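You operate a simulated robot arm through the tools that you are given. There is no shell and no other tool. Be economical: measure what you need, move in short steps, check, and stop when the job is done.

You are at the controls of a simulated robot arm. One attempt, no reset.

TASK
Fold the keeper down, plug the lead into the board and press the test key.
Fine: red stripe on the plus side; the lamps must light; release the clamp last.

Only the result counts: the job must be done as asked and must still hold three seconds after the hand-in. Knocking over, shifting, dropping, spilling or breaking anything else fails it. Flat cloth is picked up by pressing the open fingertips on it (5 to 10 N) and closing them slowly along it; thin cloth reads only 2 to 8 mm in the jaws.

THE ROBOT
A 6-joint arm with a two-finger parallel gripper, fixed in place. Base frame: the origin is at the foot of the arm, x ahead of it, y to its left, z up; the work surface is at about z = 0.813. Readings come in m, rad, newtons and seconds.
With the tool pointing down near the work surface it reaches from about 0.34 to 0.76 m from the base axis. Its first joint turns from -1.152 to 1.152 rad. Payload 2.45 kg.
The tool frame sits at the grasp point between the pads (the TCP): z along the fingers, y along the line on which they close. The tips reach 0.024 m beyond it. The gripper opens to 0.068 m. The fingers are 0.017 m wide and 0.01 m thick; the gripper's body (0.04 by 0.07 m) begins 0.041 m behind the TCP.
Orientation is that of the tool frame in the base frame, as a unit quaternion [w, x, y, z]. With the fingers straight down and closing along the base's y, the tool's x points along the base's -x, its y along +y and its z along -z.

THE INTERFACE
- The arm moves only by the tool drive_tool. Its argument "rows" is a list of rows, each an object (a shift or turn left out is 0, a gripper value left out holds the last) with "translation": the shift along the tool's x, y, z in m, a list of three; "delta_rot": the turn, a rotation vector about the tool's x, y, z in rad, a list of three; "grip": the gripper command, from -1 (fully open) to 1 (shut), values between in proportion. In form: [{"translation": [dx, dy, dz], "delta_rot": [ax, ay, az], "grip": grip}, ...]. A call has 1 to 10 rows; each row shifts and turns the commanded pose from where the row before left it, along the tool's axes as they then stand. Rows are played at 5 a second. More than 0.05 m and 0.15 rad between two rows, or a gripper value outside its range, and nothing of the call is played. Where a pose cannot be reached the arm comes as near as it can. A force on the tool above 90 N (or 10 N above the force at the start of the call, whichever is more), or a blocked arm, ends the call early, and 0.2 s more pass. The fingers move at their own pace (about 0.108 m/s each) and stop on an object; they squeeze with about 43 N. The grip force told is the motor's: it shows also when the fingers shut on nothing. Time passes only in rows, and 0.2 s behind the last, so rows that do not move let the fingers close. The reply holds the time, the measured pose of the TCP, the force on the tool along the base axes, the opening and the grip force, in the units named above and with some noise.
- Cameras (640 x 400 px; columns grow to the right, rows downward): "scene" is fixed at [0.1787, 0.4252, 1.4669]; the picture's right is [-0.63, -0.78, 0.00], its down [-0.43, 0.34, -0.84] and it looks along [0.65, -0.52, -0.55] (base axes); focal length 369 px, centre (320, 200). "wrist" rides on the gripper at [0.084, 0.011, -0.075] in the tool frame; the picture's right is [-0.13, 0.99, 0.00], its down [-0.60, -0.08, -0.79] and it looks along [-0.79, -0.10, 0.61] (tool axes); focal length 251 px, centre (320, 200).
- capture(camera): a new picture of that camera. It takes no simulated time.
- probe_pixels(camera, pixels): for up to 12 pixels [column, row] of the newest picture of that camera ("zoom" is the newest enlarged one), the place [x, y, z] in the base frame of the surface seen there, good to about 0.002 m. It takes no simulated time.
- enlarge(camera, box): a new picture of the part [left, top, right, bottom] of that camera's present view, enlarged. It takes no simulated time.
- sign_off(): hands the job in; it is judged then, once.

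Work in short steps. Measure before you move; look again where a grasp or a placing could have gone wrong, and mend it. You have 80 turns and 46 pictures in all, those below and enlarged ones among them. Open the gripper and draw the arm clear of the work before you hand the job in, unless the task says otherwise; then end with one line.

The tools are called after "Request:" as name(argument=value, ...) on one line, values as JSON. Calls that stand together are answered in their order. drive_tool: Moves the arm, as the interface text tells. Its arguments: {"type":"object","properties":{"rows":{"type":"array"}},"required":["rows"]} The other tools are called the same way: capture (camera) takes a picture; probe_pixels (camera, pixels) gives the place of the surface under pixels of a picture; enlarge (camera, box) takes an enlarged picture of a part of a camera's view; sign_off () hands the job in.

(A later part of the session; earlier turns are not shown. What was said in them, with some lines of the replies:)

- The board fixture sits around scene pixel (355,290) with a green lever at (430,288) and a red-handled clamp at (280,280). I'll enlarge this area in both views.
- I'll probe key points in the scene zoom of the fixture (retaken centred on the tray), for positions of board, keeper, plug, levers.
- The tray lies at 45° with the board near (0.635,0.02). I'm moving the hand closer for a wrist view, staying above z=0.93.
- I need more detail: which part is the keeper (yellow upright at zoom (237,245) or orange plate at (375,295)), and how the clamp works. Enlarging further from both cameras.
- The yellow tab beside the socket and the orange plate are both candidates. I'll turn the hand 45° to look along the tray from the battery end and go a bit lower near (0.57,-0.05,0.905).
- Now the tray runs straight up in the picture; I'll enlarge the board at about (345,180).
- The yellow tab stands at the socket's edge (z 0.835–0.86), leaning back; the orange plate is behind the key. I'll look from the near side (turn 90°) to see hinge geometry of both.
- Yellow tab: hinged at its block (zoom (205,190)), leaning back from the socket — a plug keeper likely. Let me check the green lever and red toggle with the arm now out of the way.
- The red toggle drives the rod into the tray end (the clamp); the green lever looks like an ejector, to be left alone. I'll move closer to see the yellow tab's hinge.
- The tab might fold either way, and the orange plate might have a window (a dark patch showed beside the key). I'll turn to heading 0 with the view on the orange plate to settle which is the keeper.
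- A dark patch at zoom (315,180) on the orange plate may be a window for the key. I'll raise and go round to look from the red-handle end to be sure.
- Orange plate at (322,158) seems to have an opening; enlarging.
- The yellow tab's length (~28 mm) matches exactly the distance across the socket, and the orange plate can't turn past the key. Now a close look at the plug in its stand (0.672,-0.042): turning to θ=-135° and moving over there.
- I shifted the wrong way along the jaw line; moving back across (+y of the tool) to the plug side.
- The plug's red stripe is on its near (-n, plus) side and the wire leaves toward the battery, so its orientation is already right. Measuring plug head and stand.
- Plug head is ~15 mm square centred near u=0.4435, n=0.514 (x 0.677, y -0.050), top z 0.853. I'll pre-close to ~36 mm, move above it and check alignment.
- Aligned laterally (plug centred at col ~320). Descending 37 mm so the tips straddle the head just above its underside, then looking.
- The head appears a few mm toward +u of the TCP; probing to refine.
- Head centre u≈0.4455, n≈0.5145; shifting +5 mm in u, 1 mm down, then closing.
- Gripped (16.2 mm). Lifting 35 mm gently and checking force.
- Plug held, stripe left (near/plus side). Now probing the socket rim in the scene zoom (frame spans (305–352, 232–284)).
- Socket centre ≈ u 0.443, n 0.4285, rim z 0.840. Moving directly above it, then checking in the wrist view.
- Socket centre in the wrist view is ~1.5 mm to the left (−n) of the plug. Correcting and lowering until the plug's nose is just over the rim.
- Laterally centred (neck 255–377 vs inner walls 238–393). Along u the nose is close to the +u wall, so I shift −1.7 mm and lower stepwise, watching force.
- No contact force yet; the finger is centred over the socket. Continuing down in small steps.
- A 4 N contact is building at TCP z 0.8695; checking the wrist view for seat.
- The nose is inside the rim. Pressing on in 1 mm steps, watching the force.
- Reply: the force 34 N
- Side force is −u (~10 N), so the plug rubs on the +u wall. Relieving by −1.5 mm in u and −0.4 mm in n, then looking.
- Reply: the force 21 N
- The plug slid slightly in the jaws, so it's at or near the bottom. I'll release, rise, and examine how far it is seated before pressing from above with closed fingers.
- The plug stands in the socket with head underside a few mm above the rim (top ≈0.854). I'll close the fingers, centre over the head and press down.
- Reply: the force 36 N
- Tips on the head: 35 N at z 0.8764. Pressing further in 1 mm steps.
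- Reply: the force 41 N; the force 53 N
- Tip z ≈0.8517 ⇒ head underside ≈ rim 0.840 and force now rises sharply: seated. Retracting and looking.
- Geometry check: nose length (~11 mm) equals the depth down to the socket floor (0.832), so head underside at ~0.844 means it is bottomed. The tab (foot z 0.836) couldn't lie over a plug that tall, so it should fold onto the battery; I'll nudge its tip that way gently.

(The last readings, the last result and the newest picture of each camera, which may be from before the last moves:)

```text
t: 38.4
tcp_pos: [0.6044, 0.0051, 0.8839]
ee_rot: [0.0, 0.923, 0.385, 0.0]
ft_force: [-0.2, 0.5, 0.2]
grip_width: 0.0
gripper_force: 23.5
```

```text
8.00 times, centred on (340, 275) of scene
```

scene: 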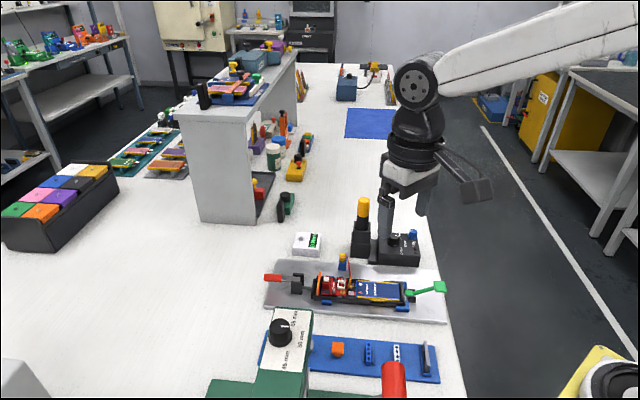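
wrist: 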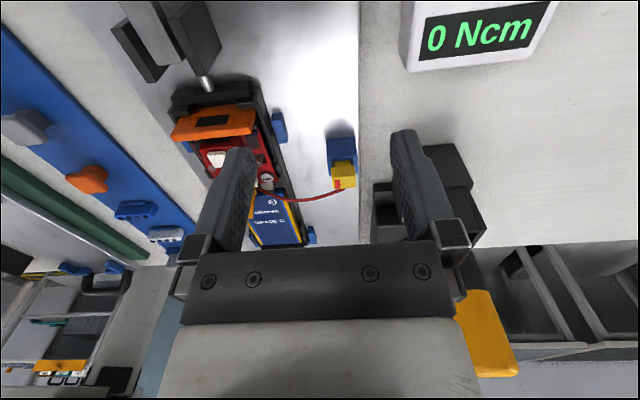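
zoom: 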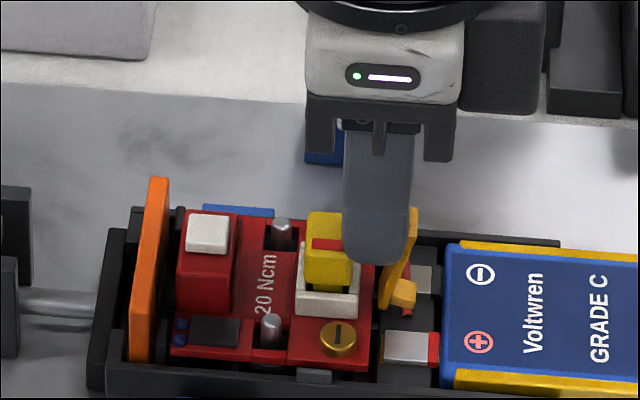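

Finger is at the tab tip with almost no force. Lowering 2 mm and pushing 6 mm more toward the battery.

Request:
drive_tool(rows=[{"translation": [-0.003, 0, 0.001]}, {"translation": [-0.003, 0, 0.001]}, {"translation": [-0.002, 0, 0.001]}, {}])

Request:
enlarge(camera="scene", box=[310, 250, 370, 300])

```text
t: 39.4
tcp_pos: [0.5987, 0.0005, 0.8804]
ee_rot: [0.0, 0.923, 0.384, -0.001]
ft_force: [-0.5, 1.1, 0.1]
grip_width: 0.0
gripper_force: 23.6
```

```text
8.00 times, centred on (340, 275) of scene
```

zoom: 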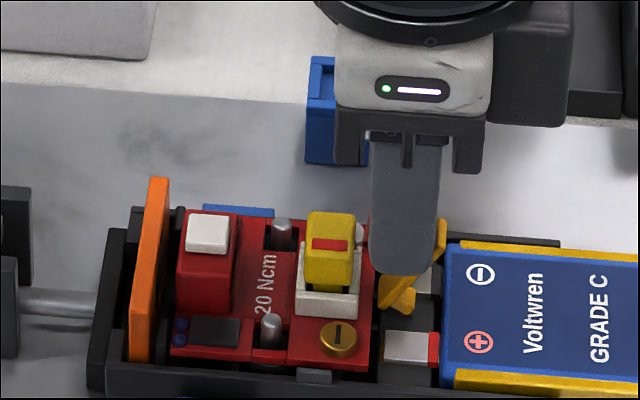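

The tab swings freely toward the battery (≈1 N). Following its arc downward.

Request:
drive_tool(rows=[{"translation": [-0.004, 0.001, 0.003]}, {"translation": [-0.004, 0.001, 0.003]}, {"translation": [-0.004, 0.001, 0.003]}, {"translation": [-0.002, 0, 0.003]}, {}])

Request:
drive_tool(rows=[{"translation": [0, 0, 0.002]}, {"translation": [0, 0, 0.001]}, {"translation": [0, 0, 0.001]}, {}])

Request:
enlarge(camera="scene", box=[310, 250, 370, 300])

```text
t: 40.6
tcp_pos: [0.5907, -0.0129, 0.8685]
ee_rot: [0.0, 0.923, 0.384, 0.0]
ft_force: [0.4, 0.3, 0.3]
grip_width: 0.0002
gripper_force: 24.2
```

```text
t: 41.6
tcp_pos: [0.5919, -0.0135, 0.8654]
ee_rot: [0.0, 0.923, 0.385, 0.0]
ft_force: [0.9, -0.3, -0.6]
grip_width: 0.0
gripper_force: 23.9
```

```text
8.00 times, centred on (340, 275) of scene
```

zoom: 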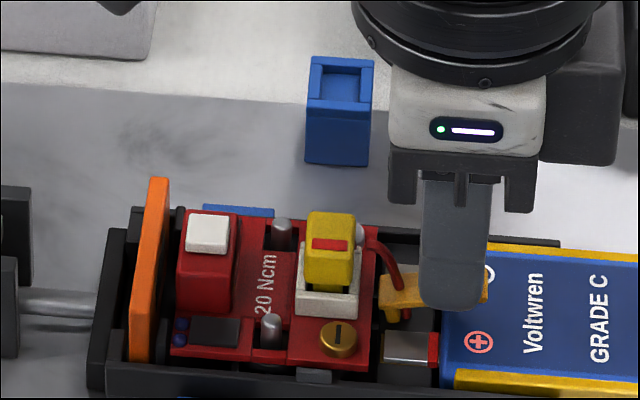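

The tab is nearly flat, its short leg dipping into the gap. Pressing on until resistance appears.

Request:
drive_tool(rows=[{"translation": [0, 0, 0.001]}, {"translation": [0, 0, 0.001]}, {"translation": [0, 0, 0.001]}, {}])

Request:
drive_tool(rows=[{"translation": [0, 0, 0.001]}, {"translation": [0, 0, 0.001]}, {"translation": [0, 0, 0.001]}, {}])

```text
t: 42.6
tcp_pos: [0.5916, -0.012, 0.8619]
ee_rot: [0.0, 0.923, 0.385, 0.0]
ft_force: [-0.3, -0.4, 0.2]
grip_width: 0.0
gripper_force: 23.5
```

```text
t: 43.6
tcp_pos: [0.5916, -0.0116, 0.8598]
ee_rot: [-0.001, 0.923, 0.384, 0.0]
ft_force: [0.0, -0.4, 0.6]
grip_width: 0.0
gripper_force: 23.6
```

Still free at tip z 0.836; a few more small steps.

Request:
drive_tool(rows=[{"translation": [0, 0, 0.001]}, {"translation": [0, 0, 0.001]}, {}])

Request:
drive_tool(rows=[{"translation": [0, 0, 0.001]}, {}])

Request:
enlarge(camera="scene", box=[310, 250, 370, 300])

```text
t: 44.4
tcp_pos: [0.5919, -0.0112, 0.8582]
ee_rot: [0.0, 0.923, 0.384, 0.001]
ft_force: [-10.2, 3.7, 28.6]
grip_width: 0.0
gripper_force: 24.0
```

```text
t: 45.0
tcp_pos: [0.5916, -0.0124, 0.8583]
ee_rot: [0.0, 0.923, 0.384, 0.002]
ft_force: [-13.4, 2.0, 39.1]
grip_width: 0.0002
gripper_force: 23.7
```

```text
8.00 times, centred on (340, 275) of scene
```

zoom: 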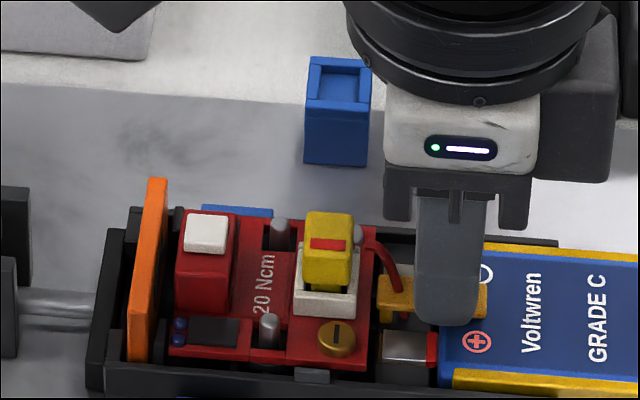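

Now firm (39 N) — the keeper is flat on the battery. Lifting off and looking from the wrist.

Request:
drive_tool(rows=[{"translation": [0, 0, -0.01]}, {"translation": [0, 0, -0.02]}, {"translation": [0.03, 0, -0.02]}, {"translation": [0.03, 0, 0]}, {}])

Request:
enlarge(camera="wrist", box=[255, 110, 385, 220])

Request:
probe_pixels(camera="zoom", pixels=[[320, 250], [320, 230], [320, 270], [320, 200], [320, 180], [320, 160], [320, 140], [320, 120], [320, 60], [320, 30], [320, 300], [320, 90]])

```text
t: 46.2
tcp_pos: [0.634, 0.0304, 0.9059]
ee_rot: [0.0, 0.923, 0.384, 0.0]
ft_force: [0.6, -0.2, 0.2]
grip_width: 0.0001
gripper_force: 23.7
```

```text
3.64 times, centred on (320, 165) of wrist
```

zoom: 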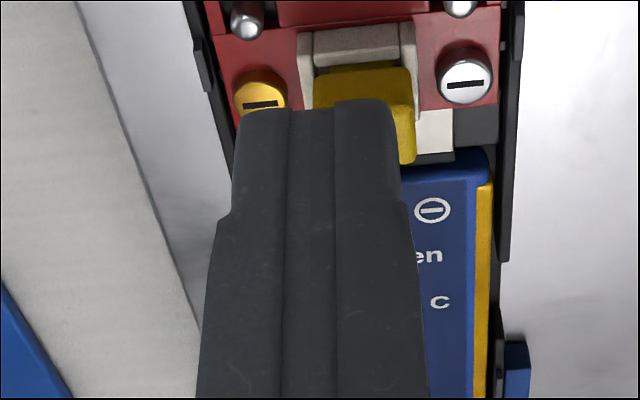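

```text
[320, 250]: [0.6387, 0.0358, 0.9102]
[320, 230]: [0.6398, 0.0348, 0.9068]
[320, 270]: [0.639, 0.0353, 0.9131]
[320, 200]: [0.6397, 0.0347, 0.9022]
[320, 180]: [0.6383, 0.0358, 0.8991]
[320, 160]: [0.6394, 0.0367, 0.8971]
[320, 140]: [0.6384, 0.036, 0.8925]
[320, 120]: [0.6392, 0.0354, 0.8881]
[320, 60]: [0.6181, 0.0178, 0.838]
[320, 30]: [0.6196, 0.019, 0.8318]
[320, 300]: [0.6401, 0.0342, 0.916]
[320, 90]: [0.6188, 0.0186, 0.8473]
```

Keeper pressed flat, plug seated with stripe toward plus. Next the test key: cap centre ≈ u 0.479, n 0.429, top z 0.853. Checking scene first, then moving over the key.

Request:
drive_tool(rows=[{"translation": [0.0075, 0.002, 0]}, {"translation": [0, 0, 0.012]}, {"translation": [0, 0, 0.012]}, {}])

Request:
enlarge(camera="scene", box=[310, 250, 370, 300])

```text
t: 47.2
tcp_pos: [0.6402, 0.0345, 0.8817]
ee_rot: [0.001, 0.923, 0.384, 0.0]
ft_force: [-0.4, 0.0, -0.6]
grip_width: 0.0
gripper_force: 23.5
```

```text
8.00 times, centred on (340, 275) of scene
```

zoom: 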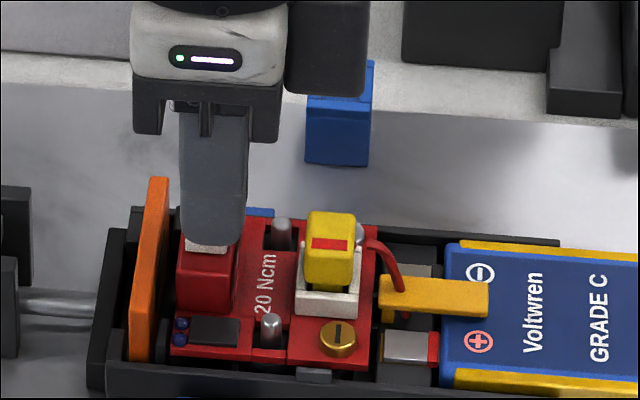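

Keeper stays down. The finger is over the key cap; pressing in 1 mm steps.

Request:
drive_tool(rows=[{"translation": [0.001, 0, 0.002]}, {"translation": [0, 0, 0.002]}, {"translation": [0, 0, 0.001]}, {"translation": [0, 0, 0.001]}, {}])

Request:
enlarge(camera="scene", box=[310, 250, 370, 300])

```text
t: 48.4
tcp_pos: [0.6404, 0.0351, 0.8759]
ee_rot: [0.001, 0.923, 0.385, 0.0]
ft_force: [0.1, -0.2, 0.9]
grip_width: 0.0
gripper_force: 23.2
```

```text
8.00 times, centred on (340, 275) of scene
```

zoom: 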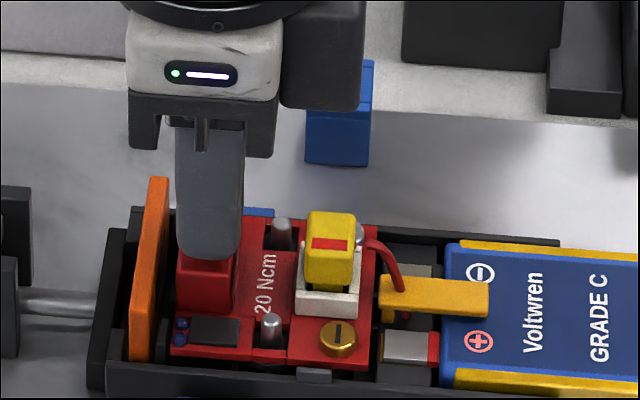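

Near contact (0.9 N, tip ≈0.852), lamps at (180,325) still dark. Pressing further.

Request:
drive_tool(rows=[{"translation": [0, 0, 0.001]}, {"translation": [0, 0, 0.001]}, {}, {}])

Request:
drive_tool(rows=[{"translation": [0, 0, 0.001]}, {"translation": [0, 0, 0.001]}, {}, {}])

Request:
enlarge(camera="scene", box=[310, 250, 370, 300])

```text
t: 49.4
tcp_pos: [0.6401, 0.0349, 0.8736]
ee_rot: [0.0, 0.923, 0.384, 0.0]
ft_force: [-0.3, 1.9, 3.1]
grip_width: 0.0
gripper_force: 23.4
```

```text
t: 50.4
tcp_pos: [0.6419, 0.0341, 0.8738]
ee_rot: [0.0, 0.923, 0.384, 0.001]
ft_force: [-3.1, -1.0, 14.9]
grip_width: 0.0
gripper_force: 23.6
```

```text
8.00 times, centred on (340, 275) of scene
```

zoom: 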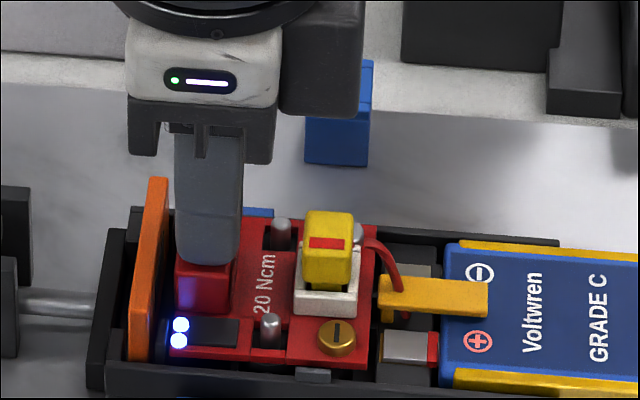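

The lamps are lit. Lifting off the key and moving back to view the red clamp handle.

Request:
drive_tool(rows=[{"translation": [0, 0, -0.01]}, {"translation": [0, 0, -0.02]}, {"translation": [0, 0, -0.02]}, {"translation": [0.03, 0, 0]}, {"translation": [0.03, 0, 0]}, {}])

Request:
enlarge(camera="scene", box=[255, 245, 375, 325])

Request:
probe_pixels(camera="zoom", pixels=[[65, 168], [95, 160], [130, 172], [65, 185], [160, 180], [210, 180], [240, 185], [215, 160], [190, 215], [290, 225], [55, 170], [120, 160]])

```text
t: 51.8
tcp_pos: [0.684, 0.0775, 0.9219]
ee_rot: [0.001, 0.923, 0.384, 0.002]
ft_force: [-0.1, 0.3, -0.8]
grip_width: 0.0
gripper_force: 23.4
```

```text
5.00 times, centred on (315, 285) of scene
```

zoom: 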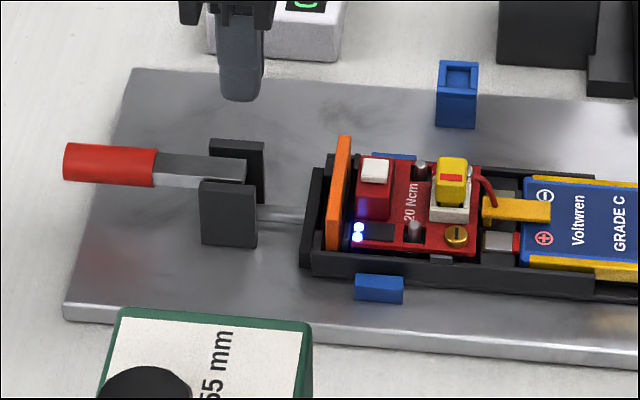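

```text
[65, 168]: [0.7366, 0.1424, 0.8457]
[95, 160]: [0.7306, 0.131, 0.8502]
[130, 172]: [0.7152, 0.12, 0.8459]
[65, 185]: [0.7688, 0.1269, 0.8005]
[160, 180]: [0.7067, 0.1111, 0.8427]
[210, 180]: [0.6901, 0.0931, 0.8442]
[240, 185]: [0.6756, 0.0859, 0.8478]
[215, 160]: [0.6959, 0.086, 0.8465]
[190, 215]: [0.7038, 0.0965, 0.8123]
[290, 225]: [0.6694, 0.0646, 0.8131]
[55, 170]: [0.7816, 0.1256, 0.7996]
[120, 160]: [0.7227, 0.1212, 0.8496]
```

Lamps stay lit after release. Now the clamp: red handle spans u 0.59–0.62, n≈0.4275, z≈0.844, pivoting between the ears near u 0.545. I'll open to ~32 mm, go over the handle and check alignment.

Request:
drive_tool(rows=[{"translation": [0.02, -0.001, 0], "grip": 0.06}, {"translation": [0.02, 0, 0]}, {"translation": [0.022, 0, 0]}, {"translation": [0, 0, 0.02]}, {"translation": [0, 0, 0.015]}, {}])

Request:
enlarge(camera="wrist", box=[240, 80, 400, 220])

```text
t: 53.2
tcp_pos: [0.7283, 0.1247, 0.8874]
ee_rot: [0.0, 0.923, 0.384, 0.0]
ft_force: [-0.2, -0.1, -0.1]
grip_width: 0.032
gripper_force: 0.1
```

```text
refused: no pictures are left
```

No pictures remain, so I rely on readings. Alignment by measurement is good (n 0.427 vs handle ≈0.427); descending to straddle the handle in steps with force check.

Request:
drive_tool(rows=[{"translation": [0, 0, 0.012]}, {"translation": [0, 0, 0.012]}, {"translation": [0, 0, 0.009]}, {"translation": [0, 0, 0.007]}, {}])

Request:
drive_tool(rows=[{"grip": 0.4}, {"grip": 0.6}, {"grip": 0.7}, {}])

```text
t: 54.4
tcp_pos: [0.7277, 0.1229, 0.8465]
ee_rot: [0.0, 0.923, 0.384, 0.001]
ft_force: [-0.6, 0.1, -0.5]
grip_width: 0.032
gripper_force: 0.1
```

```text
t: 55.4
tcp_pos: [0.727, 0.1227, 0.8469]
ee_rot: [0.002, 0.923, 0.384, 0.001]
ft_force: [8.6, -9.0, -1.0]
grip_width: 0.0213
gripper_force: 7.6
```

The +n finger touched first (12 N toward +n); shifting +n to centre, then reading.

Request:
drive_tool(rows=[{"translation": [0, 0.0015, 0]}, {"translation": [0, 0.0015, 0]}, {}])

```text
t: 56.2
tcp_pos: [0.7285, 0.1192, 0.8478]
ee_rot: [0.0, 0.923, 0.384, 0.0]
ft_force: [7.1, -5.0, -1.7]
grip_width: 0.0182
gripper_force: 30.1
```

Both fingers now hold the handle (18 mm). Centring another 1 mm and lifting the first ~20° of arc, watching force.

Request:
drive_tool(rows=[{"translation": [0, 0.001, 0]}, {"translation": [-0.0003, 0, -0.0047]}, {"translation": [-0.0005, 0, -0.0047]}, {"translation": [-0.0011, 0, -0.0046]}, {"translation": [-0.0014, 0, -0.0045]}, {}])

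```text
t: 57.6
tcp_pos: [0.7265, 0.1172, 0.8644]
ee_rot: [-0.001, 0.923, 0.385, -0.001]
ft_force: [-0.4, 9.2, -16.7]
grip_width: 0.0178
gripper_force: 36.5
```

Handle resists with ~17 N but moves with the hand. Firming the grip and continuing the arc.

Request:
drive_tool(rows=[{"translation": [0, -0.0007, 0], "grip": 1}, {}, {"translation": [-0.0018, 0, -0.0043]}, {"translation": [-0.0021, 0, -0.0042]}, {"translation": [-0.0026, 0, -0.0039]}, {"translation": [-0.0028, 0, -0.0038]}, {}])

```text
t: 59.2
tcp_pos: [0.7193, 0.1116, 0.8835]
ee_rot: [-0.001, 0.923, 0.384, -0.001]
ft_force: [-0.8, 19.1, -14.7]
grip_width: 0.0178
gripper_force: 36.0
```

Around 40° now. Relieving the sideways load and continuing the arc.

Request:
drive_tool(rows=[{"translation": [0.001, -0.0012, 0]}, {"translation": [-0.0032, 0, -0.0035]}, {"translation": [-0.0035, 0, -0.0032]}, {"translation": [-0.0038, 0, -0.0029]}, {"translation": [-0.0039, 0, -0.0025]}, {}])

```text
t: 60.6
tcp_pos: [0.7113, 0.1029, 0.8956]
ee_rot: [0.0, 0.923, 0.385, 0.003]
ft_force: [10.5, 20.4, -1.7]
grip_width: 0.0177
gripper_force: 35.9
```

About 60°, with the resistance now tangential. Continuing toward vertical.

Request:
drive_tool(rows=[{"translation": [-0.0042, -0.0007, -0.0022]}, {"translation": [-0.0043, 0, -0.0017]}, {"translation": [-0.0045, 0, -0.0014]}, {"translation": [-0.0046, 0, -0.001]}, {"translation": [-0.0047, 0, -0.0006]}, {"translation": [-0.0047, 0, -0.0002]}, {}])

```text
t: 62.2
tcp_pos: [0.6902, 0.0817, 0.8992]
ee_rot: [0.0, 0.923, 0.384, -0.001]
ft_force: [-0.9, 0.1, -0.2]
grip_width: 0.0
gripper_force: 24.1
```

The handle slipped from the jaws around 70–80°. I'll rise clear, go to its outer side with closed fingers and sweep inward to find it by touch.

Request:
drive_tool(rows=[{"translation": [0, 0, -0.03], "grip": 1}, {"translation": [0, 0, -0.03]}, {"translation": [0.035, 0, 0]}, {"translation": [0.035, 0, 0]}, {"translation": [0, 0, 0.03]}, {"translation": [0, 0, 0.03]}, {}])

Request:
drive_tool(rows=[{"translation": [-0.008, 0, 0]}, {"translation": [-0.008, 0, 0]}, {"translation": [-0.008, 0, 0]}, {}])

```text
t: 63.8
tcp_pos: [0.7389, 0.1342, 0.898]
ee_rot: [-0.001, 0.923, 0.384, 0.0]
ft_force: [0.1, 0.3, 0.1]
grip_width: 0.0001
gripper_force: 23.7
```

```text
t: 64.8
tcp_pos: [0.722, 0.1164, 0.8986]
ee_rot: [0.001, 0.923, 0.384, -0.001]
ft_force: [0.2, -0.1, 0.0]
grip_width: 0.0
gripper_force: 23.6
```

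No contact yet with finger face at u≈0.584. Continuing inward in smaller steps.

Request:
drive_tool(rows=[{"translation": [-0.005, 0, 0]}, {"translation": [-0.005, 0, 0]}, {}])

Request:
drive_tool(rows=[{"translation": [-0.005, 0, 0]}, {"translation": [-0.005, 0, 0]}, {}])

Request:
drive_tool(rows=[{"translation": [-0.005, 0, 0]}, {"translation": [-0.005, 0, 0]}, {}])

```text
t: 65.6
tcp_pos: [0.7161, 0.109, 0.9009]
ee_rot: [0.0, 0.923, 0.384, 0.0]
ft_force: [-0.7, -0.4, -0.4]
grip_width: 0.0
gripper_force: 23.4
```

```text
t: 66.4
tcp_pos: [0.7102, 0.1045, 0.9008]
ee_rot: [0.0, 0.923, 0.385, 0.003]
ft_force: [18.4, 13.4, -7.2]
grip_width: 0.0
gripper_force: 24.5
```

```text
t: 67.0
tcp_pos: [0.7112, 0.1058, 0.9034]
ee_rot: [0.002, 0.921, 0.388, 0.021]
ft_force: [18.6, 11.1, -7.4]
grip_width: 0.0
gripper_force: 23.7
stopped in row 2: the force on the tool passed its limit (the readings are from after the stop); the commanded pose is now the measured one
```

Firm stop (>90 N) with the handle standing at ~70°: the clamp is at its open end stop. Backing off outward, rising, opening the gripper and drawing clear.

Request:
drive_tool(rows=[{"translation": [0.01, 0, 0]}, {"translation": [0.015, 0, 0]}, {"translation": [0, 0, -0.04]}, {"translation": [0, 0, -0.05]}, {"translation": [0, 0, -0.05]}, {"translation": [0, 0, -0.03], "grip": -1}, {}, {}])

Request:
capture(camera="scene")

```text
t: 68.8
tcp_pos: [0.7217, 0.1203, 1.0732]
ee_rot: [0.001, 0.922, 0.387, 0.017]
ft_force: [0.4, -0.3, 0.8]
grip_width: 0.0681
gripper_force: 0.0
```

```text
refused: no pictures are left
```

The handle held its raised position on its own between slipping from the jaws and my touch check. The hand is open and clear at z 1.07, so I'm handing the job in.

Request:
sign_off()

```text
The job is handed in.
```

I folded the keeper down, plugged in the lead with the red stripe on the plus side, pressed the test key (lamps lit and stayed lit), and released the clamp last. I had no pictures left for the clamp, so its release is judged by touch only: the handle stands at about 70° against a firm stop, after one push on it that passed the force limit. I took the yellow tab as the keeper and the red handle as the clamp.
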